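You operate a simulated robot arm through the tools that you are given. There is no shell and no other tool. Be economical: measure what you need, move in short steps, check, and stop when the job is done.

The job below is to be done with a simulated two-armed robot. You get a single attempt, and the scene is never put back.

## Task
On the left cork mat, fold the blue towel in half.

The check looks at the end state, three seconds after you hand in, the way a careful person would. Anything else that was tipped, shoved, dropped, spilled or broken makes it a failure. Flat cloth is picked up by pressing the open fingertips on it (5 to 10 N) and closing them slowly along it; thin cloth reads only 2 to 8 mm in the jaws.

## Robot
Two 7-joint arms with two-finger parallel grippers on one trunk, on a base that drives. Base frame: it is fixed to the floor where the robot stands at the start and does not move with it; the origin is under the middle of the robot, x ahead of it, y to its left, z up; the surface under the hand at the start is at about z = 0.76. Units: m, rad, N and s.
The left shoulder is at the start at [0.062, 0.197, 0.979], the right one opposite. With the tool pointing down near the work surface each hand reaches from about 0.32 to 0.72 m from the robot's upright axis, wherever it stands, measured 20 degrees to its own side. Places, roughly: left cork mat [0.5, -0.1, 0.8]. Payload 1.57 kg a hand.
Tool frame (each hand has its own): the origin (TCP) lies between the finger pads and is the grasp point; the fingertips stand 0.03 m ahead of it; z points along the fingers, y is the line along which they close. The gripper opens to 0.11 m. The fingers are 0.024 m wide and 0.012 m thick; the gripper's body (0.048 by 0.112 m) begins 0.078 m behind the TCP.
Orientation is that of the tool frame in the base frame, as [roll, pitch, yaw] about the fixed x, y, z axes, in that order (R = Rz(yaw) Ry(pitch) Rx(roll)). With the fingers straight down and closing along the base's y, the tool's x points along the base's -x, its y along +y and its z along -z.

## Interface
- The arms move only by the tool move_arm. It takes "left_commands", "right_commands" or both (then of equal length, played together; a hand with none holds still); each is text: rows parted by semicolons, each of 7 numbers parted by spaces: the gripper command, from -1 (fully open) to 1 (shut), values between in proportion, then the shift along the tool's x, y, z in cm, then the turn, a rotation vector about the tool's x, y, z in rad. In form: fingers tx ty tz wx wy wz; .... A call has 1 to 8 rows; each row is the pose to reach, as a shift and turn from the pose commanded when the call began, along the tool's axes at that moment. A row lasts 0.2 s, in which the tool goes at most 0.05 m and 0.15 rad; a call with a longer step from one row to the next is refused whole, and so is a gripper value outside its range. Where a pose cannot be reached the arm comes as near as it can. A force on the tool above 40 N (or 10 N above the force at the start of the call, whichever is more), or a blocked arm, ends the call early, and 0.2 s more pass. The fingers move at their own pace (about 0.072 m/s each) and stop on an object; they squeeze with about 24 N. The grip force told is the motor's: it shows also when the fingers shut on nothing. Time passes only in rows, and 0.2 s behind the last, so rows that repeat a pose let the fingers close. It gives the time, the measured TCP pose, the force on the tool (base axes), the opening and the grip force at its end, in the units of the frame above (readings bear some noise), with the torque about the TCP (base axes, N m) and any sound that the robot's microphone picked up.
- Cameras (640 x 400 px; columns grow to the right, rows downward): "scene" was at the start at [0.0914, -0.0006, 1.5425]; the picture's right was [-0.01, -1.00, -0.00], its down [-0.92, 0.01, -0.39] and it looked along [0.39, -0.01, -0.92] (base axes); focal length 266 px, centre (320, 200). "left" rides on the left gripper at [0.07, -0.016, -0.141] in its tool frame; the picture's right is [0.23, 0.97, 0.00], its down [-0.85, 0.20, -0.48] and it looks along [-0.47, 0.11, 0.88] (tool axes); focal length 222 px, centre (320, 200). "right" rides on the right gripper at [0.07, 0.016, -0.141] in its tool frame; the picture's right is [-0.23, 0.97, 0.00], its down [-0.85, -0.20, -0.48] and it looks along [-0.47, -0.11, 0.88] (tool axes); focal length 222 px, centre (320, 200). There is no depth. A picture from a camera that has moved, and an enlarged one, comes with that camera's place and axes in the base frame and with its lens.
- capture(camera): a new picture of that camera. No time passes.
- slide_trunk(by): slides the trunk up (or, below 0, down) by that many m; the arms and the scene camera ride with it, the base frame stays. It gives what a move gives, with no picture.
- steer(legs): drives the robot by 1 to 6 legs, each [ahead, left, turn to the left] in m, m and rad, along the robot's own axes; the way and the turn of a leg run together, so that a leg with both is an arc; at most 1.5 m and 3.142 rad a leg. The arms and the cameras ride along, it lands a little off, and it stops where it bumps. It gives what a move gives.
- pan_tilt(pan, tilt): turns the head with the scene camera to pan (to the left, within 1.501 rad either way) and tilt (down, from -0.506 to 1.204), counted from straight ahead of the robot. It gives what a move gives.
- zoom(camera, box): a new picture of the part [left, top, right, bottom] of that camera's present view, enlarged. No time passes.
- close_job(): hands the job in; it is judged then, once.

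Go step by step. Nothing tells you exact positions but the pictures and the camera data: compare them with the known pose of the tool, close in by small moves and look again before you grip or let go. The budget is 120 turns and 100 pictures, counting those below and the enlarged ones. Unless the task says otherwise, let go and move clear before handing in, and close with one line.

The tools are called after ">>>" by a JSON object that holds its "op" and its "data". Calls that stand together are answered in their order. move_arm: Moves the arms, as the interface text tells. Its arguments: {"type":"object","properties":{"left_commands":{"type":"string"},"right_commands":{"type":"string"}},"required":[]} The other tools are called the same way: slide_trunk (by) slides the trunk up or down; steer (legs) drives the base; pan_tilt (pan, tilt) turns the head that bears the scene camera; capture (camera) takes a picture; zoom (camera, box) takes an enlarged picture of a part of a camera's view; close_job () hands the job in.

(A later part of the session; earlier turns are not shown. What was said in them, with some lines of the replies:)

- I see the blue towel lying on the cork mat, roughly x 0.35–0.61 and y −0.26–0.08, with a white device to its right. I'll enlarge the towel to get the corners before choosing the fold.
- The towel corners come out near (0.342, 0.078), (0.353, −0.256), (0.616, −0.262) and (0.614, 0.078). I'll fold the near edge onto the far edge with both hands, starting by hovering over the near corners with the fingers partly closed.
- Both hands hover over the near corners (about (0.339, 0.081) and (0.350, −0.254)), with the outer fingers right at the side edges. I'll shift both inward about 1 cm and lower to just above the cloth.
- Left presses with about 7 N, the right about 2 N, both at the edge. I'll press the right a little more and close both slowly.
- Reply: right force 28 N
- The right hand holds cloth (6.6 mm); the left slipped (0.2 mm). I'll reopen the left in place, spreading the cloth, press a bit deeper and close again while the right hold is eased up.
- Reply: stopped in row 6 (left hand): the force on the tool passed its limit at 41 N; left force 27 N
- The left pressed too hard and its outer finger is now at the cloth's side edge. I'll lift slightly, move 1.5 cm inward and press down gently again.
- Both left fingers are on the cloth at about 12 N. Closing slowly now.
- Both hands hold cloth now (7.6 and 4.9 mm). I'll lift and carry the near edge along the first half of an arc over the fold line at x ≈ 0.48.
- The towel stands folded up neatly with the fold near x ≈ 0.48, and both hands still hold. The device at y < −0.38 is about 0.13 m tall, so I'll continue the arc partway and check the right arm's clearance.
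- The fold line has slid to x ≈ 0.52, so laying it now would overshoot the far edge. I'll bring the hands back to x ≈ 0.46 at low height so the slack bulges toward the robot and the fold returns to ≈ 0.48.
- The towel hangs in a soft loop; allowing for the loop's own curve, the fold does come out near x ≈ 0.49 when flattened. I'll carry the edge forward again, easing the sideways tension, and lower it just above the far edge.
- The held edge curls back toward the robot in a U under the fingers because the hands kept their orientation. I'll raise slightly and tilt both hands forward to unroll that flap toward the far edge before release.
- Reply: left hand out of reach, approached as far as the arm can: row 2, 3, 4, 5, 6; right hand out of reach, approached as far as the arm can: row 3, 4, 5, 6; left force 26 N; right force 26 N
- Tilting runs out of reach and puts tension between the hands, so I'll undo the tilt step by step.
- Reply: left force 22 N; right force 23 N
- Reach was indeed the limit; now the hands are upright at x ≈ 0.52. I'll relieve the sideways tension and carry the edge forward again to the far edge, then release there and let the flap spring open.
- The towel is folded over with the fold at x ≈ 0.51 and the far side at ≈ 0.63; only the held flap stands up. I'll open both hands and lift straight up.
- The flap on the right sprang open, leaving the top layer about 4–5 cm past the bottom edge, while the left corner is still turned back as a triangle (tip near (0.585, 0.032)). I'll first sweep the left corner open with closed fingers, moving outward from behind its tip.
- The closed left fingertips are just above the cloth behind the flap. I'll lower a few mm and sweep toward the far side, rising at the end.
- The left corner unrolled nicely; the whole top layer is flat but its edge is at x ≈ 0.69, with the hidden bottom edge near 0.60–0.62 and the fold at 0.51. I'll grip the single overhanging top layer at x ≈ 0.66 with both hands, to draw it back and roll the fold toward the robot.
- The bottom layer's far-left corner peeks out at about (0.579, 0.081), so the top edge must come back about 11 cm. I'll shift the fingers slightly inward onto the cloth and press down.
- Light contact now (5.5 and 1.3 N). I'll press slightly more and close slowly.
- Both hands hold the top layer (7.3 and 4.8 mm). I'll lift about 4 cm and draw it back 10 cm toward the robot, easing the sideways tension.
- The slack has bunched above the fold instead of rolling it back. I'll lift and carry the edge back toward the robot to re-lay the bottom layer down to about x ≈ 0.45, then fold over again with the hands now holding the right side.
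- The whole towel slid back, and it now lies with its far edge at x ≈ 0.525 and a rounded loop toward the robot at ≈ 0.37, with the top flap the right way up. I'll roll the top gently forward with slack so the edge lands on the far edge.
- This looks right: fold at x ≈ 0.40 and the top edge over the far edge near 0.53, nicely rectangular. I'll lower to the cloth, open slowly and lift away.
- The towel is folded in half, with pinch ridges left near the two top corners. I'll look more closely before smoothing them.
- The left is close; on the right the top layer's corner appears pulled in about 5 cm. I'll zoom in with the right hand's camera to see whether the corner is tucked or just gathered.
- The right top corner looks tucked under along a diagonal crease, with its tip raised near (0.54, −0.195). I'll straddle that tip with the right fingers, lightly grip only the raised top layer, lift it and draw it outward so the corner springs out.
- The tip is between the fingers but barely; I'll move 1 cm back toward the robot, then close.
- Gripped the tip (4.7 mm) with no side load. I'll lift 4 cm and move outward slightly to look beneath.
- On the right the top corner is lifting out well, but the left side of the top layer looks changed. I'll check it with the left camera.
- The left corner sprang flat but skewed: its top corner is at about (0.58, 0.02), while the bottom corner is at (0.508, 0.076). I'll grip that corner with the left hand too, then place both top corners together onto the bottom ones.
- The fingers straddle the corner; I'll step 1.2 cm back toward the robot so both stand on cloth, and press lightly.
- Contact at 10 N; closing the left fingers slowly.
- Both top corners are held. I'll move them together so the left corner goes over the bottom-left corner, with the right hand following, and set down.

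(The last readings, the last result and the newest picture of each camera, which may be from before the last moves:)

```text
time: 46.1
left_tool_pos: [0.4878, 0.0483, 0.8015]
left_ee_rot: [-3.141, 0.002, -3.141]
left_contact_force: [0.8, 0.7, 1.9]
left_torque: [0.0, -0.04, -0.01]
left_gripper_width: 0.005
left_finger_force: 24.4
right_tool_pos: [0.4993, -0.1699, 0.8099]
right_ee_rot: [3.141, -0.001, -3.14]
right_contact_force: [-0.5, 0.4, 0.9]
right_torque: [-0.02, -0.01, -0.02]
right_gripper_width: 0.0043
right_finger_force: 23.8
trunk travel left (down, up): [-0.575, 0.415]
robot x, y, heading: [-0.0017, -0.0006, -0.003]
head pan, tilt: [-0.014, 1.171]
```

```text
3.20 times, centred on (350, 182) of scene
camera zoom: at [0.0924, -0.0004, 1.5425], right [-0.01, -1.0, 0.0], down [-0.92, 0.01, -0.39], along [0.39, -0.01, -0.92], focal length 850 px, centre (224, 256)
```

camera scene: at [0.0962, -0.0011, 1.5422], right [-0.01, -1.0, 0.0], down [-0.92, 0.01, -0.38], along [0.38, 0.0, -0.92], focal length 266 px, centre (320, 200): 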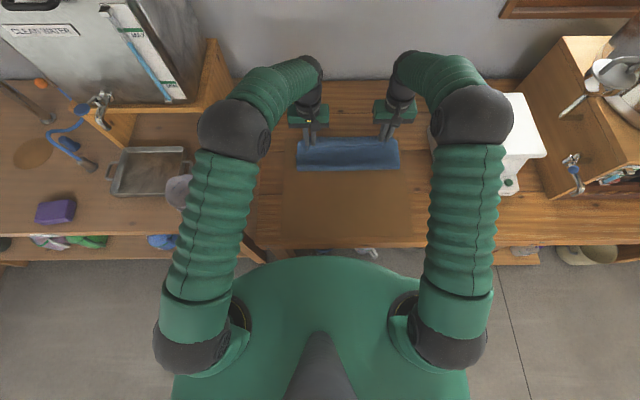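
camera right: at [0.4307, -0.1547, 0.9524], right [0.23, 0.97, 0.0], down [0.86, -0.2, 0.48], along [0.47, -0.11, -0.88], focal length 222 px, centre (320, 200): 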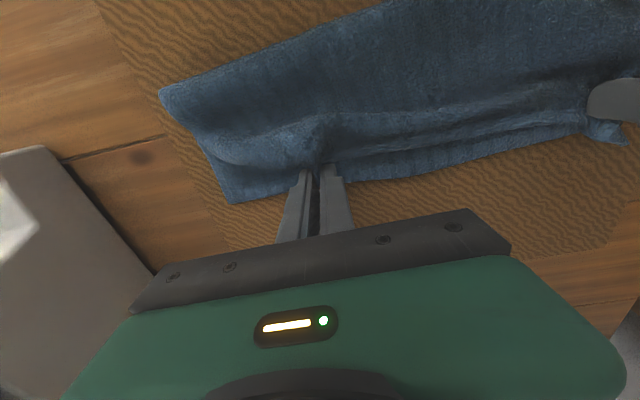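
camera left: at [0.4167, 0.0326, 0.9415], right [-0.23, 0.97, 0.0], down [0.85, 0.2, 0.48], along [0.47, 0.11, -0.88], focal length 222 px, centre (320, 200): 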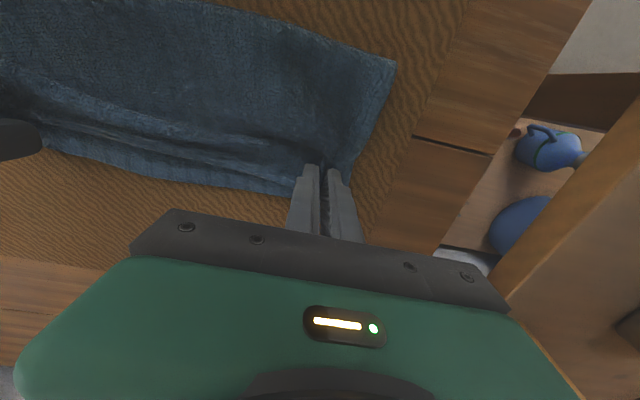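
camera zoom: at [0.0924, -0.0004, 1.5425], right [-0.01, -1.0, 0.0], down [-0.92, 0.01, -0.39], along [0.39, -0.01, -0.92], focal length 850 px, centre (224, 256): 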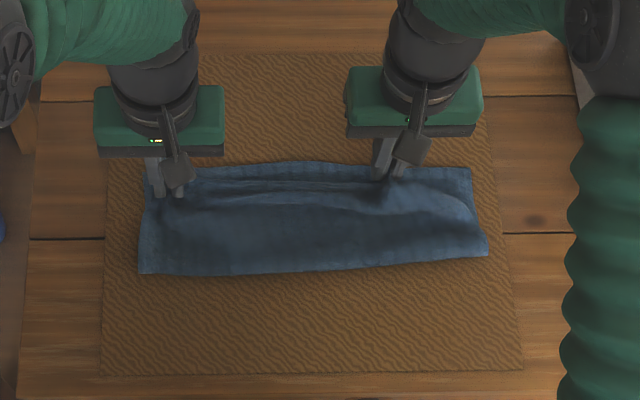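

The left corner is now aligned over the bottom-left corner. I'll keep the left pressed there, release the right and lift it so its gather relaxes.

>>> {"op": "move_arm", "data": {"left_commands": "1 0 0 0.2 0 0 0; 1 0 0 0.2 0 0 0; 1 0 0 0.2 0 0 0; 1 0 0 0.2 0 0 0; 1 0 0 0.2 0 0 0; 1 0 0 0.2 0 0 0; 1 0 0 0.2 0 0 0", "right_commands": "0.6 0 0 0 0 0 0; 0.2 0 0 0 0 0 0; 0.1 0 0 0 0 0 0; 0.1 0 0 -2 0 0 0; 0.1 0 0 -6 0 0 0; 0.1 0 0 -10 0 0 0; 0.1 0 0 -10 0 0 0"}}

>>> {"op": "capture", "data": {"camera": "right"}}

>>> {"op": "zoom", "data": {"camera": "scene", "box": [250, 120, 450, 245]}}

```text
time: 47.7
left_tool_pos: [0.4876, 0.0482, 0.7999]
left_ee_rot: [3.141, 0.001, 3.141]
left_contact_force: [-1.3, 0.0, 7.2]
left_torque: [-0.05, 0.08, -0.03]
left_gripper_width: 0.0048
left_finger_force: 24.2
right_tool_pos: [0.5005, -0.1712, 0.9107]
right_ee_rot: [3.139, -0.001, -3.141]
right_contact_force: [0.0, 0.6, 0.4]
right_torque: [0.0, 0.0, -0.02]
right_gripper_width: 0.0499
right_finger_force: 0.1
trunk travel left (down, up): [-0.575, 0.415]
robot x, y, heading: [-0.0013, 0.0009, -0.0]
head pan, tilt: [-0.014, 1.171]
```

```text
30 pictures are left
camera right: at [0.4311, -0.1558, 1.0533], right [0.23, 0.97, 0.0], down [0.86, -0.2, 0.48], along [0.47, -0.11, -0.88], focal length 222 px, centre (320, 200)
```

right: 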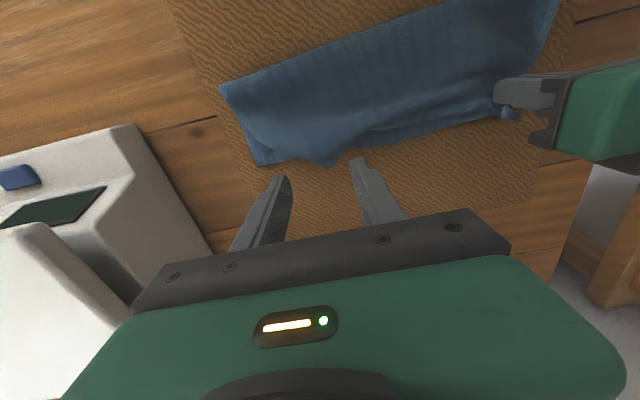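

```text
3.20 times, centred on (350, 182) of scene
camera zoom: at [0.0923, -0.0008, 1.5425], right [-0.01, -1.0, 0.0], down [-0.92, 0.01, -0.39], along [0.39, -0.01, -0.92], focal length 850 px, centre (224, 256)
```

zoom: 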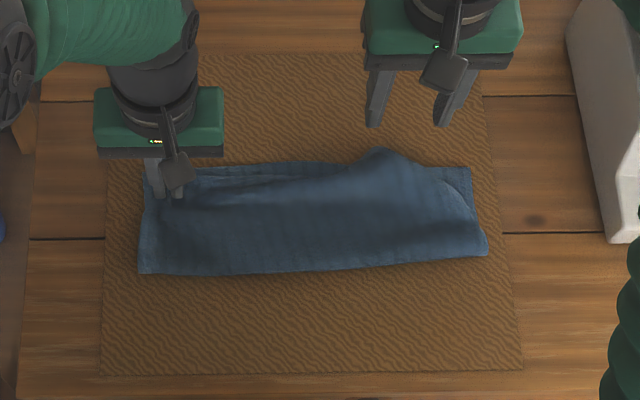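

>>> {"op": "zoom", "data": {"camera": "scene", "box": [340, 160, 410, 205]}}

>>> {"op": "zoom", "data": {"camera": "right", "box": [210, 60, 390, 180]}}

```text
8.89 times, centred on (375, 182) of scene
camera zoom: at [0.0923, -0.0008, 1.5425], right [-0.01, -1.0, 0.0], down [-0.92, 0.01, -0.39], along [0.39, -0.01, -0.92], focal length 2361 px, centre (-169, 356)
```

zoom: 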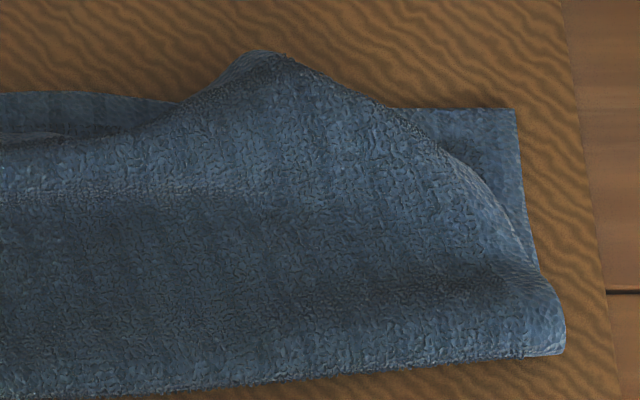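

```text
3.33 times, centred on (300, 120) of right
camera zoom: at [0.4311, -0.1558, 1.0533], right [0.23, 0.97, 0.0], down [0.86, -0.2, 0.48], along [0.47, -0.11, -0.88], focal length 740 px, centre (387, 467)
```

zoom: 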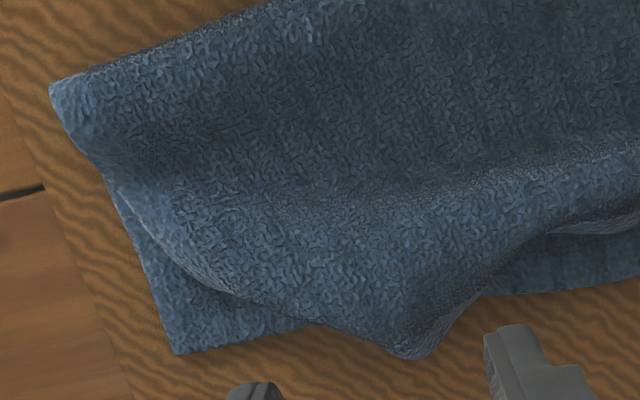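

The right top corner is tucked under along a rounded crease from about (0.53, −0.17) to (0.43, −0.265). I'll pinch the crease's middle with the right hand, lift it and tilt the fingers outward to flip the corner out.

>>> {"op": "move_arm", "data": {"right_commands": "0.25 0.6 -2.8 0 0 0 0; 0.25 1.2 -5.6 0 0 0 0; 0.25 1.2 -5.6 4.5 0 0 0; 0.25 1.2 -5.6 8.5 0 0 0; 0.25 1.2 -5.6 10.3 0 0 0; 0.25 1.2 -5.6 10.6 0 0 0"}}

>>> {"op": "capture", "data": {"camera": "right"}}

```text
time: 49.1
left_tool_pos: [0.488, 0.049, 0.8005]
left_ee_rot: [3.141, 0.004, -3.141]
left_contact_force: [0.2, -0.2, 4.0]
left_torque: [-0.04, 0.03, -0.02]
left_gripper_width: 0.005
left_finger_force: 24.2
right_tool_pos: [0.4892, -0.2267, 0.8046]
right_ee_rot: [3.141, 0.0, 3.141]
right_contact_force: [-1.0, 0.2, 0.9]
right_torque: [0.07, -0.01, -0.01]
right_gripper_width: 0.0415
right_finger_force: 0.6
trunk travel left (down, up): [-0.575, 0.415]
robot x, y, heading: [0.0049, 0.0008, -0.007]
head pan, tilt: [-0.014, 1.171]
```

```text
26 pictures are left
camera right: at [0.4189, -0.2111, 0.947], right [0.23, 0.97, 0.0], down [0.85, -0.2, 0.48], along [0.47, -0.11, -0.88], focal length 222 px, centre (320, 200)
```

right: 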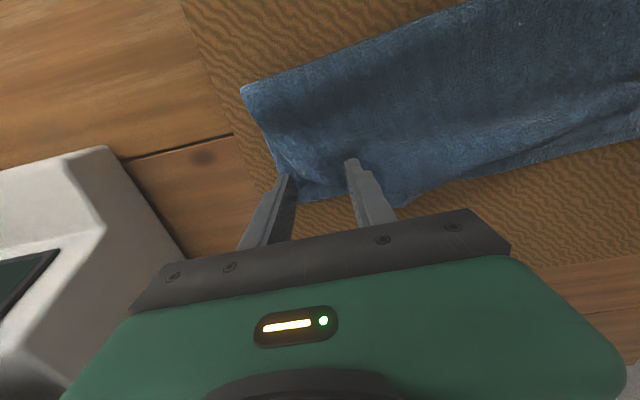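

Fingers straddle the crease with light contact; closing slowly, then lifting a little.

>>> {"op": "move_arm", "data": {"right_commands": "0.4 0 0 0 0 0 0; 0.55 0 0 0 0 0 0; 0.7 0 0 0 0 0 0; 0.85 0 0 0 0 0 0; 1 0 0 0 0 0 0; 1 0 0 0 0 0 0; 1 0 0 -1.5 0 0 0; 1 0 0 -3 0 0 0"}}

>>> {"op": "capture", "data": {"camera": "right"}}

```text
time: 50.9
left_tool_pos: [0.4883, 0.0489, 0.7988]
left_ee_rot: [-3.14, 0.004, 3.141]
left_contact_force: [-0.8, -1.6, 4.8]
left_torque: [-0.03, 0.02, 0.03]
left_gripper_width: 0.0048
left_finger_force: 24.2
right_tool_pos: [0.4869, -0.226, 0.8342]
right_ee_rot: [3.14, -0.002, 3.142]
right_contact_force: [-1.1, 2.0, -0.3]
right_torque: [0.08, 0.01, -0.02]
right_gripper_width: 0.0042
right_finger_force: 23.9
trunk travel left (down, up): [-0.575, 0.415]
robot x, y, heading: [-0.0039, 0.001, 0.003]
head pan, tilt: [-0.014, 1.171]
```

```text
25 pictures are left
camera right: at [0.418, -0.2104, 0.9772], right [0.23, 0.97, 0.0], down [0.86, -0.2, 0.48], along [0.47, -0.11, -0.88], focal length 222 px, centre (320, 200)
```

right: 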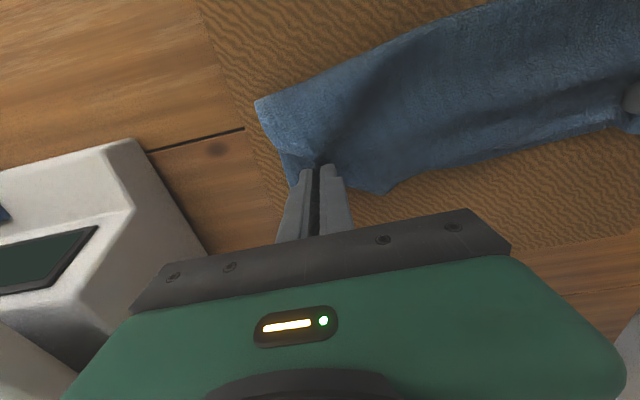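

Crease gripped and lifted. I'll lift further while tilting the fingers to point outward (hand leaning toward the robot).

>>> {"op": "move_arm", "data": {"right_commands": "1 0.7 0 -1.5 0 0 0; 1 1.5 0 -3 0 -0.14 0; 1 1.5 0 -3 0 -0.28 0; 1 1.5 0 -3 0 -0.42 0; 1 1.5 0 -3 0 -0.56 0; 1 1.5 0 -3 0 -0.7 0; 1 1.5 0 -3 0 -0.84 0; 1 1.5 0 -3 0 -0.98 0"}}

>>> {"op": "capture", "data": {"camera": "right"}}

>>> {"op": "zoom", "data": {"camera": "scene", "box": [250, 120, 450, 245]}}

```text
time: 52.7
left_tool_pos: [0.4884, 0.0474, 0.8]
left_ee_rot: [-3.141, 0.005, -3.14]
left_contact_force: [0.2, -5.4, 7.2]
left_torque: [-0.13, -0.02, 0.11]
left_gripper_width: 0.0052
left_finger_force: 24.2
right_tool_pos: [0.4917, -0.2292, 0.8563]
right_ee_rot: [3.134, 0.98, 3.14]
right_contact_force: [-1.2, 5.0, -1.5]
right_torque: [0.15, 0.1, 0.15]
right_gripper_width: 0.0046
right_finger_force: 23.7
right hand out of reach, approached as far as the arm can: row 7, 8
trunk travel left (down, up): [-0.575, 0.415]
robot x, y, heading: [0.0036, -0.0016, -0.0]
head pan, tilt: [-0.014, 1.171]
```

```text
24 pictures are left
camera right: at [0.3355, -0.2144, 0.8801], right [0.13, 0.97, 0.19], down [0.08, -0.2, 0.98], along [0.99, -0.11, -0.1], focal length 222 px, centre (320, 200)
```

right: 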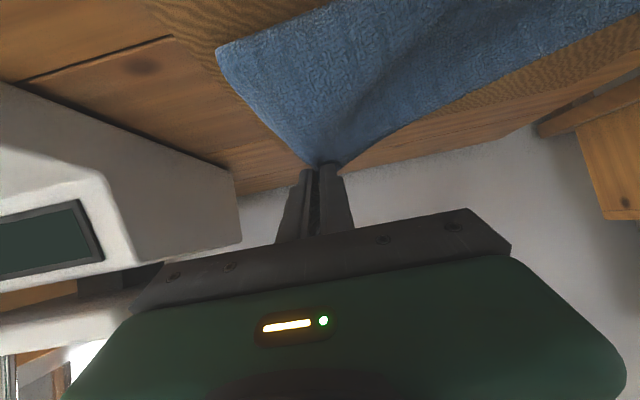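

```text
3.20 times, centred on (350, 182) of scene
camera zoom: at [0.0925, -0.0017, 1.5425], right [-0.01, -1.0, 0.0], down [-0.92, 0.01, -0.39], along [0.39, 0.0, -0.92], focal length 850 px, centre (224, 256)
```

zoom: 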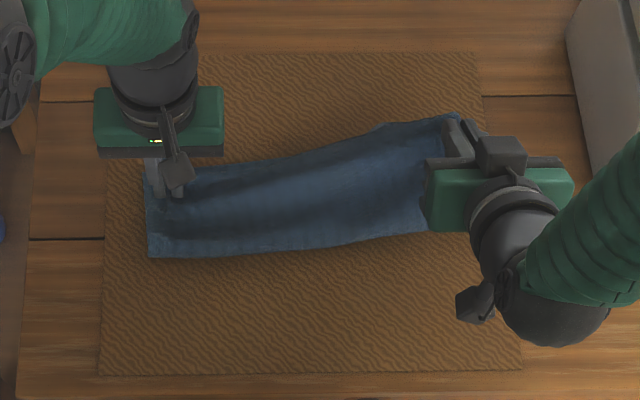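

The edge now runs straight out to the right fingertips. I'll lower it with this tilt onto the far side, release, and back the hand out toward the robot and up.

>>> {"op": "move_arm", "data": {"right_commands": "1 1 0 1 0 0 0; 1 2 0 2 0 0 0; 1 3 0 3 0 0 0; 1 3.9 0 3.7 0 0 0; 0.7 3.9 0 3.7 0 0 0; 0.3 3.9 0 3.7 0 0 0; 0.3 3.9 0 3.7 0 0 0"}}

>>> {"op": "move_arm", "data": {"right_commands": "0.3 -0.5 0 -2 0 0 0; 0.3 -2 0 -5 0 0 0; 0.3 -5 0 -8 0 0 0; 0.3 -8 0 -10 0 0 0; 0.3 -8 0 -10 0 0 0"}}

>>> {"op": "zoom", "data": {"camera": "scene", "box": [250, 120, 450, 245]}}

```text
time: 54.3
left_tool_pos: [0.4871, 0.0477, 0.8007]
left_ee_rot: [3.141, 0.004, -3.14]
left_contact_force: [0.1, -0.6, 5.8]
left_torque: [-0.04, 0.02, -0.02]
left_gripper_width: 0.0049
left_finger_force: 23.7
right_tool_pos: [0.4991, -0.2293, 0.8054]
right_ee_rot: [3.139, 0.981, 3.141]
right_contact_force: [0.2, -0.6, -0.2]
right_torque: [-0.01, -0.01, 0.03]
right_gripper_width: 0.0386
right_finger_force: 0.0
trunk travel left (down, up): [-0.575, 0.415]
robot x, y, heading: [0.0036, 0.004, 0.002]
head pan, tilt: [-0.014, 1.171]
```

```text
time: 55.5
left_tool_pos: [0.4871, 0.0501, 0.7996]
left_ee_rot: [3.14, 0.002, 3.141]
left_contact_force: [-2.4, 1.6, 6.6]
left_torque: [-0.01, 0.08, -0.07]
left_gripper_width: 0.0047
left_finger_force: 23.7
right_tool_pos: [0.5055, -0.2356, 0.9222]
right_ee_rot: [3.138, 0.977, 3.139]
right_contact_force: [0.3, -0.5, 0.3]
right_torque: [0.01, 0.02, 0.02]
right_gripper_width: 0.0387
right_finger_force: 0.0
right hand out of reach, approached as far as the arm can: row 2, 3, 4, 5
trunk travel left (down, up): [-0.575, 0.415]
robot x, y, heading: [-0.0028, 0.0015, 0.002]
head pan, tilt: [-0.014, 1.171]
```

```text
3.20 times, centred on (350, 182) of scene
camera zoom: at [0.092, -0.0009, 1.5425], right [-0.01, -1.0, 0.0], down [-0.92, 0.01, -0.39], along [0.39, 0.0, -0.92], focal length 850 px, centre (224, 256)
```

zoom: 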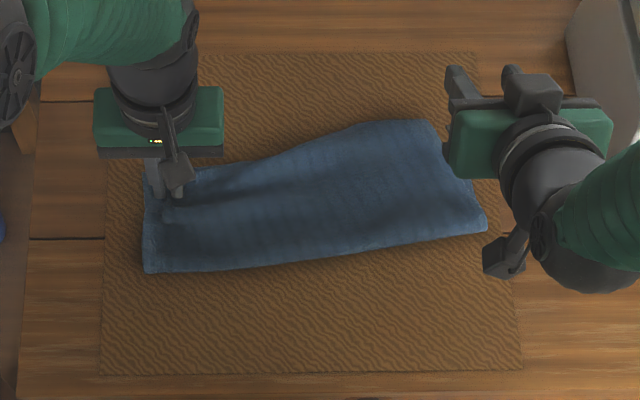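

That flipped the right corner out. I'll straighten and raise the right hand, and release and lift the left, then inspect everything.

>>> {"op": "move_arm", "data": {"left_commands": "0.6 0 0 0 0 0 0; 0.3 0 0 0 0 0 0; 0.3 0 0 0 0 0 0; 0.3 0 0 -2 0 0 0; 0.3 0 0 -6 0 0 0; 0.3 0 0 -10 0 0 0; 0.3 0 0 -13 0 0 0", "right_commands": "0.3 0 0 0 0 0.14 0; 0.3 0 0 0 0 0.28 0; 0.3 0 0 0 0 0.42 0; 0.3 0 0 0 0 0.56 0; 0.3 0 0 0 0 0.7 0; 0.3 0 0 0 0 0.84 0; 0.3 0 0 0 0 0.98 0"}}

>>> {"op": "zoom", "data": {"camera": "scene", "box": [270, 140, 430, 240]}}

>>> {"op": "capture", "data": {"camera": "right"}}

>>> {"op": "capture", "data": {"camera": "left"}}

```text
time: 57.1
left_tool_pos: [0.4888, 0.0497, 0.9281]
left_ee_rot: [-3.14, 0.0, 3.141]
left_contact_force: [-0.3, 0.4, -0.7]
left_torque: [-0.01, 0.0, 0.0]
left_gripper_width: 0.0385
left_finger_force: 0.1
right_tool_pos: [0.5066, -0.2365, 0.9243]
right_ee_rot: [3.141, -0.002, 3.139]
right_contact_force: [-0.5, -0.8, 0.3]
right_torque: [0.01, 0.01, -0.01]
right_gripper_width: 0.0383
right_finger_force: 0.0
trunk travel left (down, up): [-0.575, 0.415]
robot x, y, heading: [-0.0002, 0.0028, -0.005]
head pan, tilt: [-0.014, 1.171]
```

```text
4.00 times, centred on (350, 190) of scene
camera zoom: at [0.0935, -0.0008, 1.5423], right [-0.01, -1.0, 0.0], down [-0.92, 0.01, -0.39], along [0.39, -0.01, -0.92], focal length 1062 px, centre (200, 240)
```

zoom: 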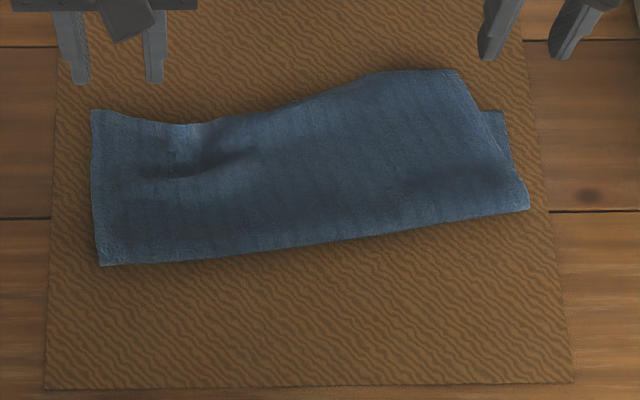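

```text
20 pictures are left
camera right: at [0.4387, -0.2215, 1.0664], right [0.23, 0.97, 0.0], down [0.86, -0.2, 0.48], along [0.46, -0.11, -0.88], focal length 222 px, centre (320, 200)
```

right: 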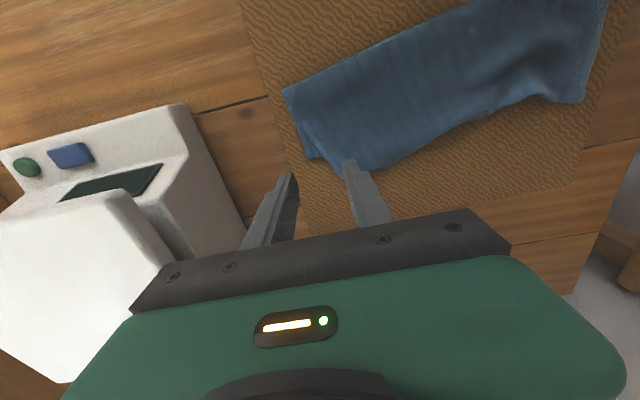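

```text
19 pictures are left
camera left: at [0.4179, 0.0338, 1.069], right [-0.23, 0.97, 0.0], down [0.85, 0.2, 0.48], along [0.47, 0.11, -0.88], focal length 222 px, centre (320, 200)
```

left: 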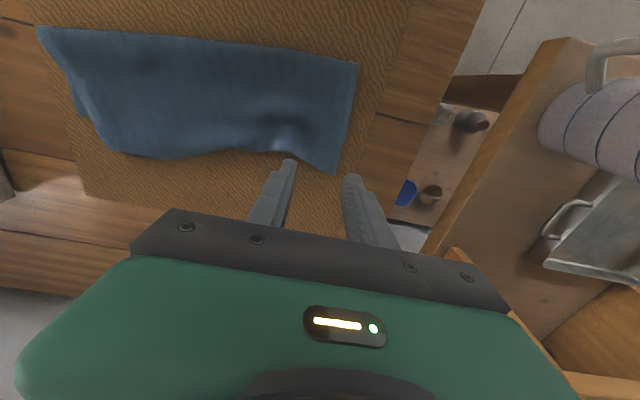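

Now all corners are out. The left corners align; the right top corner is at (0.572, −0.226) versus the bottom one at (0.534, −0.263). I'll press the left corner down as an anchor and bring the right fingers over the right top corner.

>>> {"op": "move_arm", "data": {"left_commands": "1 -1.2 0.4 0 0 0 0; 1 -2.2 0.8 3 0 0 0; 1 -2.2 0.8 7 0 0 0; 1 -2.2 0.8 10.5 0 0 0; 1 -2.2 0.8 12.3 0 0 0; 1 -2.2 0.8 12.7 0 0 0; 1 -2.2 0.8 12.9 0 0 0", "right_commands": "0.4 -2.6 1.2 0 0 0 0; 0.4 -5.2 2.4 2 0 0 0; 0.4 -5.2 2.4 6 0 0 0; 0.4 -5.2 2.4 10 0 0 0; 0.4 -5.2 2.4 12 0 0 0; 0.4 -5.2 2.4 12.4 0 0 0; 0.4 -5.2 2.4 12.6 0 0 0"}}

>>> {"op": "capture", "data": {"camera": "right"}}

```text
time: 58.7
left_tool_pos: [0.5087, 0.0568, 0.7993]
left_ee_rot: [-3.141, 0.005, -3.141]
left_contact_force: [0.7, -1.1, 2.7]
left_torque: [-0.06, 0.05, 0.01]
left_gripper_width: 0.0
left_finger_force: 21.1
right_tool_pos: [0.5589, -0.2148, 0.7977]
right_ee_rot: [3.139, -0.001, -3.141]
right_contact_force: [0.5, -0.3, 4.5]
right_torque: [0.05, 0.03, 0.02]
right_gripper_width: 0.0324
right_finger_force: 0.0
trunk travel left (down, up): [-0.575, 0.415]
robot x, y, heading: [-0.0015, -0.0033, -0.001]
head pan, tilt: [-0.014, 1.171]
```

```text
18 pictures are left
camera right: at [0.4888, -0.1983, 0.9416], right [0.23, 0.97, 0.0], down [0.86, -0.2, 0.48], along [0.47, -0.11, -0.88], focal length 222 px, centre (320, 200)
```

right: 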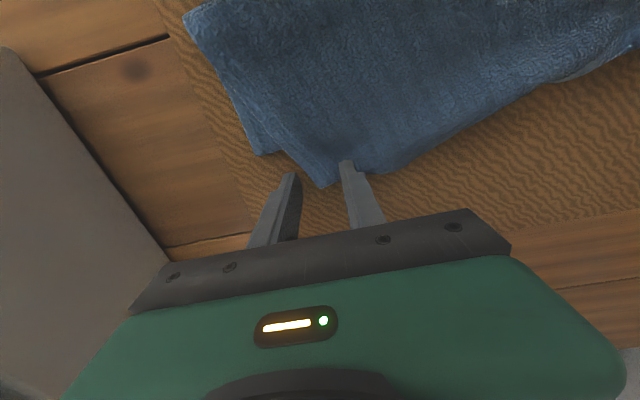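

The corner sits between the fingers with the outer finger off the cloth. I'll shift 1 cm inward and 1 cm back, press and close.

>>> {"op": "move_arm", "data": {"left_commands": "1 0 0 0.1 0 0 0; 1 0 0 0.1 0 0 0; 1 0 0 0.1 0 0 0; 1 0 0 0.1 0 0 0; 1 0 0 0.1 0 0 0; 1 0 0 0.1 0 0 0; 1 0 0 0.1 0 0 0; 1 0 0 0.1 0 0 0", "right_commands": "0.4 1 1 -0.6 0 0 0; 0.4 1 1 -0.1 0 0 0; 0.4 1 1 0.05 0 0 0; 0.55 1 1 0.05 0 0 0; 0.7 1 1 0.05 0 0 0; 0.85 1 1 0.05 0 0 0; 1 1 1 0.05 0 0 0; 1 1 1 0.05 0 0 0"}}

>>> {"op": "capture", "data": {"camera": "right"}}

```text
time: 60.5
left_tool_pos: [0.5095, 0.0571, 0.8]
left_ee_rot: [-3.14, 0.002, -3.141]
left_contact_force: [1.2, -2.5, 6.5]
left_torque: [-0.03, -0.01, 0.04]
left_gripper_width: 0.0
left_finger_force: 22.1
right_tool_pos: [0.5485, -0.2021, 0.7983]
right_ee_rot: [3.14, 0.0, -3.14]
right_contact_force: [-0.7, 1.0, 5.1]
right_torque: [0.09, 0.03, 0.02]
right_gripper_width: 0.0035
right_finger_force: 24.4
trunk travel left (down, up): [-0.575, 0.415]
robot x, y, heading: [0.0001, 0.0047, 0.002]
head pan, tilt: [-0.014, 1.171]
```

```text
17 pictures are left
camera right: at [0.4791, -0.1866, 0.9414], right [0.23, 0.97, 0.0], down [0.86, -0.2, 0.48], along [0.47, -0.11, -0.88], focal length 222 px, centre (320, 200)
```

right: 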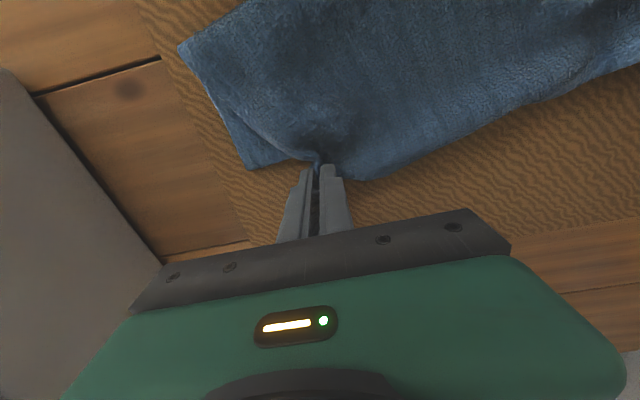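

Gripped (3.5 mm). I'll lift 2.5 cm, draw the corner outward 5 cm and back 1.5 cm with the left anchored, then set it down without releasing yet.

>>> {"op": "move_arm", "data": {"left_commands": "1 0 0 0 0 0 0; 1 0 0 0 0 0 0; 1 0 0 0 0 0 0; 1 0 0 0 0 0 0; 1 0 0 0 0 0 0; 1 0 0 0 0 0 0; 1 0 0 0 0 0 0", "right_commands": "1 0 0 -1.5 0 0 0; 1 0.3 -1 -2.5 0 0 0; 1 0.7 -2.3 -2.5 0 0 0; 1 1.1 -3.6 -2.5 0 0 0; 1 1.5 -4.8 -2 0 0 0; 1 1.5 -4.8 -0.8 0 0 0; 1 1.5 -4.8 -0.3 0 0 0"}}

>>> {"op": "zoom", "data": {"camera": "scene", "box": [270, 140, 430, 240]}}

>>> {"op": "capture", "data": {"camera": "right"}}

```text
time: 62.1
left_tool_pos: [0.5093, 0.0558, 0.7983]
left_ee_rot: [-3.141, 0.004, 3.141]
left_contact_force: [0.6, -6.0, 5.5]
left_torque: [-0.2, 0.02, 0.05]
left_gripper_width: 0.0003
left_finger_force: 21.4
right_tool_pos: [0.5344, -0.2491, 0.8027]
right_ee_rot: [3.14, -0.001, -3.141]
right_contact_force: [-1.4, 7.5, 2.8]
right_torque: [0.25, 0.05, -0.02]
right_gripper_width: 0.0037
right_finger_force: 24.2
trunk travel left (down, up): [-0.575, 0.415]
robot x, y, heading: [-0.0029, -0.0014, 0.002]
head pan, tilt: [-0.014, 1.171]
```

```text
4.00 times, centred on (350, 190) of scene
camera zoom: at [0.0915, 0.0, 1.5426], right [-0.01, -1.0, 0.0], down [-0.92, 0.01, -0.39], along [0.39, -0.01, -0.92], focal length 1062 px, centre (200, 240)
```

zoom: 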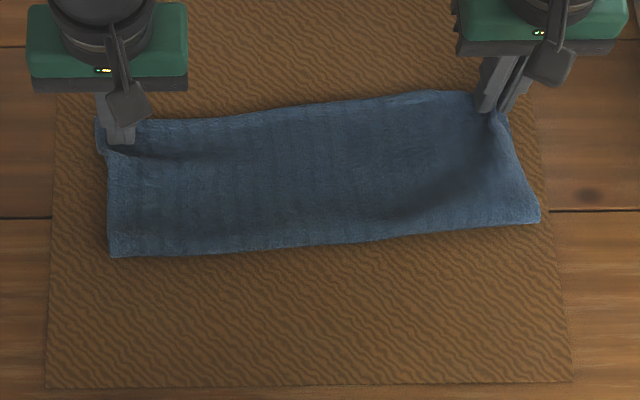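

```text
15 pictures are left
camera right: at [0.4645, -0.2338, 0.9442], right [0.23, 0.97, 0.0], down [0.85, -0.2, 0.48], along [0.47, -0.11, -0.88], focal length 222 px, centre (320, 200)
```

right: 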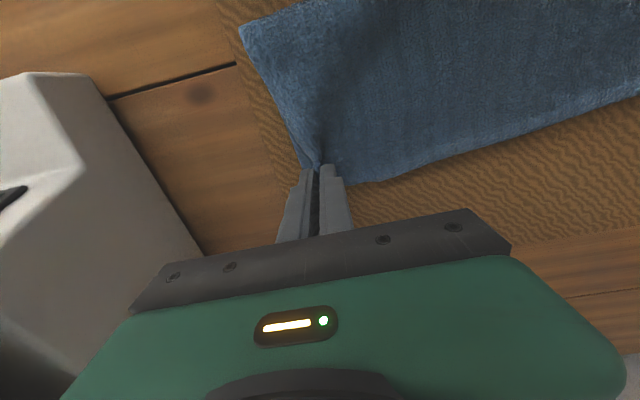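

The towel is now a neat rectangle, taut between both corners. I'll ease the tension slightly, release the right hand and lift both straight up.

>>> {"op": "move_arm", "data": {"left_commands": "1 0 0 0 0 0 0; 1 0 0 0 0 0 0; 1 0 0 0 0 0 0; 1 0 0 0 0 0 0; 1 0 0 0 0 0 0; 1 0 0 -3 0 0 0; 1 0 0 -7 0 0 0; 1 0 0 -11 0 0 0", "right_commands": "1 0 0.3 0.1 0 0 0; 0.7 0 0.3 0.1 0 0 0; 0.5 0 0.3 0.1 0 0 0; 0.5 0 0.3 -1 0 0 0; 0.5 0 0.3 -3 0 0 0; 0.5 0 0.3 -6 0 0 0; 0.5 0 0.3 -9 0 0 0; 0.5 0 0.3 -12 0 0 0"}}

>>> {"op": "zoom", "data": {"camera": "scene", "box": [270, 140, 430, 240]}}

>>> {"op": "capture", "data": {"camera": "right"}}

>>> {"op": "capture", "data": {"camera": "left"}}

```text
time: 63.9
left_tool_pos: [0.5092, 0.0561, 0.9111]
left_ee_rot: [3.141, 0.002, 3.141]
left_contact_force: [-0.7, -0.9, 0.3]
left_torque: [-0.01, -0.01, -0.01]
left_gripper_width: 0.0
left_finger_force: 21.1
right_tool_pos: [0.533, -0.2466, 0.9218]
right_ee_rot: [3.139, 0.001, 3.14]
right_contact_force: [0.1, -0.2, -0.2]
right_torque: [-0.01, -0.01, 0.0]
right_gripper_width: 0.0276
right_finger_force: 0.0
trunk travel left (down, up): [-0.575, 0.415]
robot x, y, heading: [-0.0024, -0.0008, 0.004]
head pan, tilt: [-0.014, 1.171]
```

```text
4.00 times, centred on (350, 190) of scene
camera zoom: at [0.0913, -0.0003, 1.5424], right [-0.01, -1.0, 0.0], down [-0.92, 0.01, -0.39], along [0.39, -0.01, -0.92], focal length 1062 px, centre (200, 240)
```

zoom: 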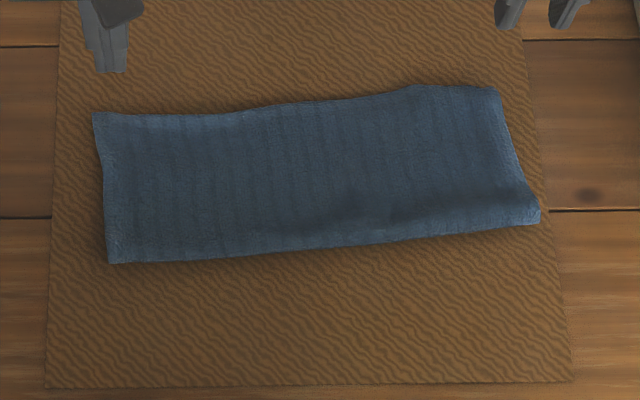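

```text
13 pictures are left
camera right: at [0.4641, -0.2314, 1.0645], right [0.23, 0.97, 0.0], down [0.86, -0.2, 0.48], along [0.47, -0.11, -0.88], focal length 222 px, centre (320, 200)
```

right: 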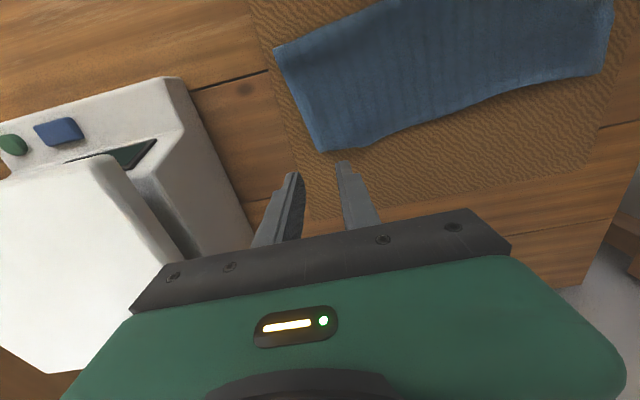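

```text
12 pictures are left
camera left: at [0.4378, 0.041, 1.0501], right [-0.23, 0.97, 0.0], down [0.85, 0.2, 0.48], along [0.47, 0.11, -0.88], focal length 222 px, centre (320, 200)
```

left: 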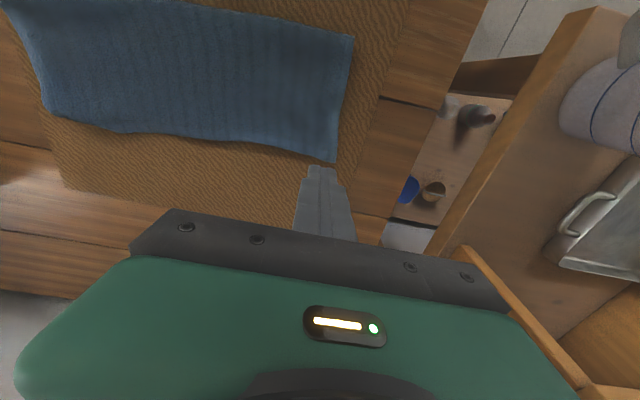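

The towel looks neatly folded, about 0.335 × 0.13 m. I'll check how the hidden layer's edges line up with a close look at the left side and the right side.

>>> {"op": "zoom", "data": {"camera": "left", "box": [270, 20, 390, 180]}}

>>> {"op": "zoom", "data": {"camera": "right", "box": [260, 30, 420, 165]}}

```text
2.50 times, centred on (330, 100) of left
camera zoom: at [0.4378, 0.041, 1.0501], right [-0.23, 0.97, 0.0], down [0.85, 0.2, 0.48], along [0.47, 0.11, -0.88], focal length 555 px, centre (295, 450)
```

zoom: 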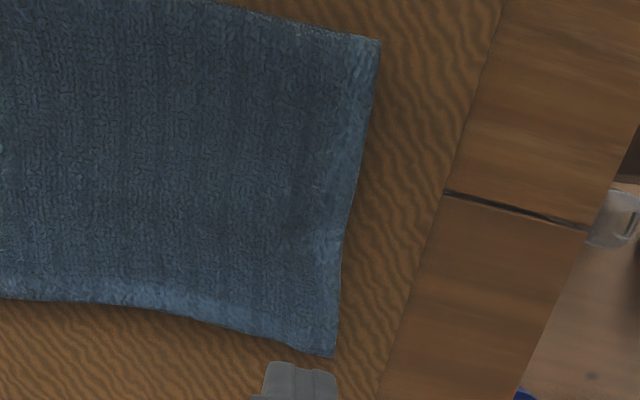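

```text
2.96 times, centred on (340, 98) of right
camera zoom: at [0.4641, -0.2314, 1.0645], right [0.23, 0.97, 0.0], down [0.86, -0.2, 0.48], along [0.47, -0.11, -0.88], focal length 658 px, centre (261, 504)
```

zoom: 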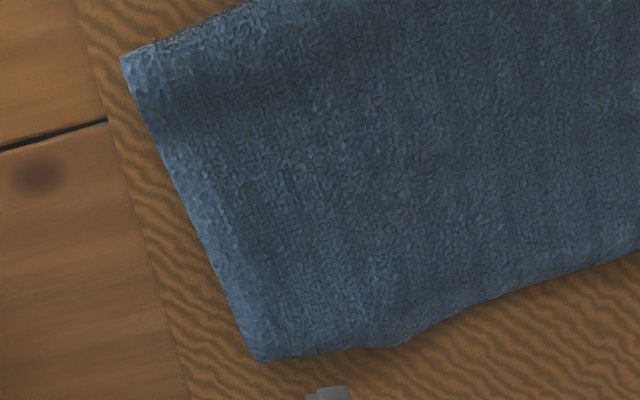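

From earlier views the hidden edge lies only about 2 cm inside the top edge, sides flush and both corners out: a good half fold. I'll raise both hands clear and take one last look.

>>> {"op": "move_arm", "data": {"left_commands": "1 1 0 -3 0 0 0; 1 2 1 -6 0 0 0; 1 2 2 -9 0 0 0", "right_commands": "0.5 1 0 -3 0 0 0; 0.5 2 0 -6 0 0 0; 0.5 2 0 -9 0 0 0"}}

>>> {"op": "capture", "data": {"camera": "scene"}}

```text
time: 64.7
left_tool_pos: [0.4884, 0.0773, 1.0001]
left_ee_rot: [3.141, 0.001, -3.141]
left_contact_force: [0.5, -1.0, 0.7]
left_torque: [-0.03, -0.02, 0.02]
left_gripper_width: 0.0001
left_finger_force: 21.2
right_tool_pos: [0.5136, -0.2445, 1.0104]
right_ee_rot: [3.14, -0.003, -3.141]
right_contact_force: [0.6, 0.3, -0.5]
right_torque: [0.02, 0.02, 0.0]
right_gripper_width: 0.0277
right_finger_force: 0.1
trunk travel left (down, up): [-0.575, 0.415]
robot x, y, heading: [-0.0006, -0.0028, -0.004]
head pan, tilt: [-0.014, 1.171]
```

```text
9 pictures are left
camera scene: at [0.0925, 0.0008, 1.5423], right [-0.01, -1.0, 0.0], down [-0.92, 0.01, -0.39], along [0.39, -0.01, -0.92], focal length 266 px, centre (320, 200)
```

scene: 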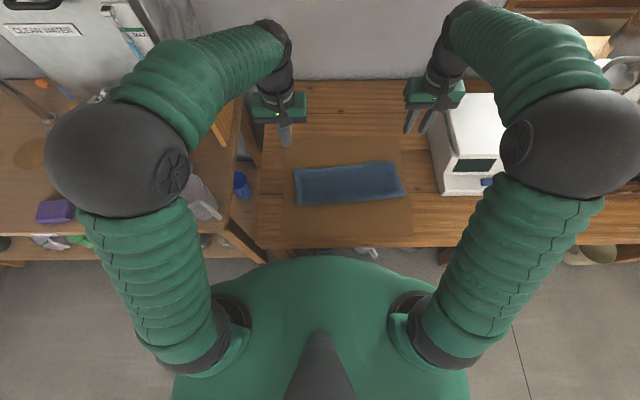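

The towel lies folded in half on the mat, the hands are clear, and nothing else has moved, so I'm handing in.

>>> {"op": "close_job", "data": {}}

```text
The job is handed in.
```

The blue towel is folded in half on the left cork mat, with both hands clear and nothing else moved. I estimate the top edge runs about 2 cm past the hidden bottom edge.
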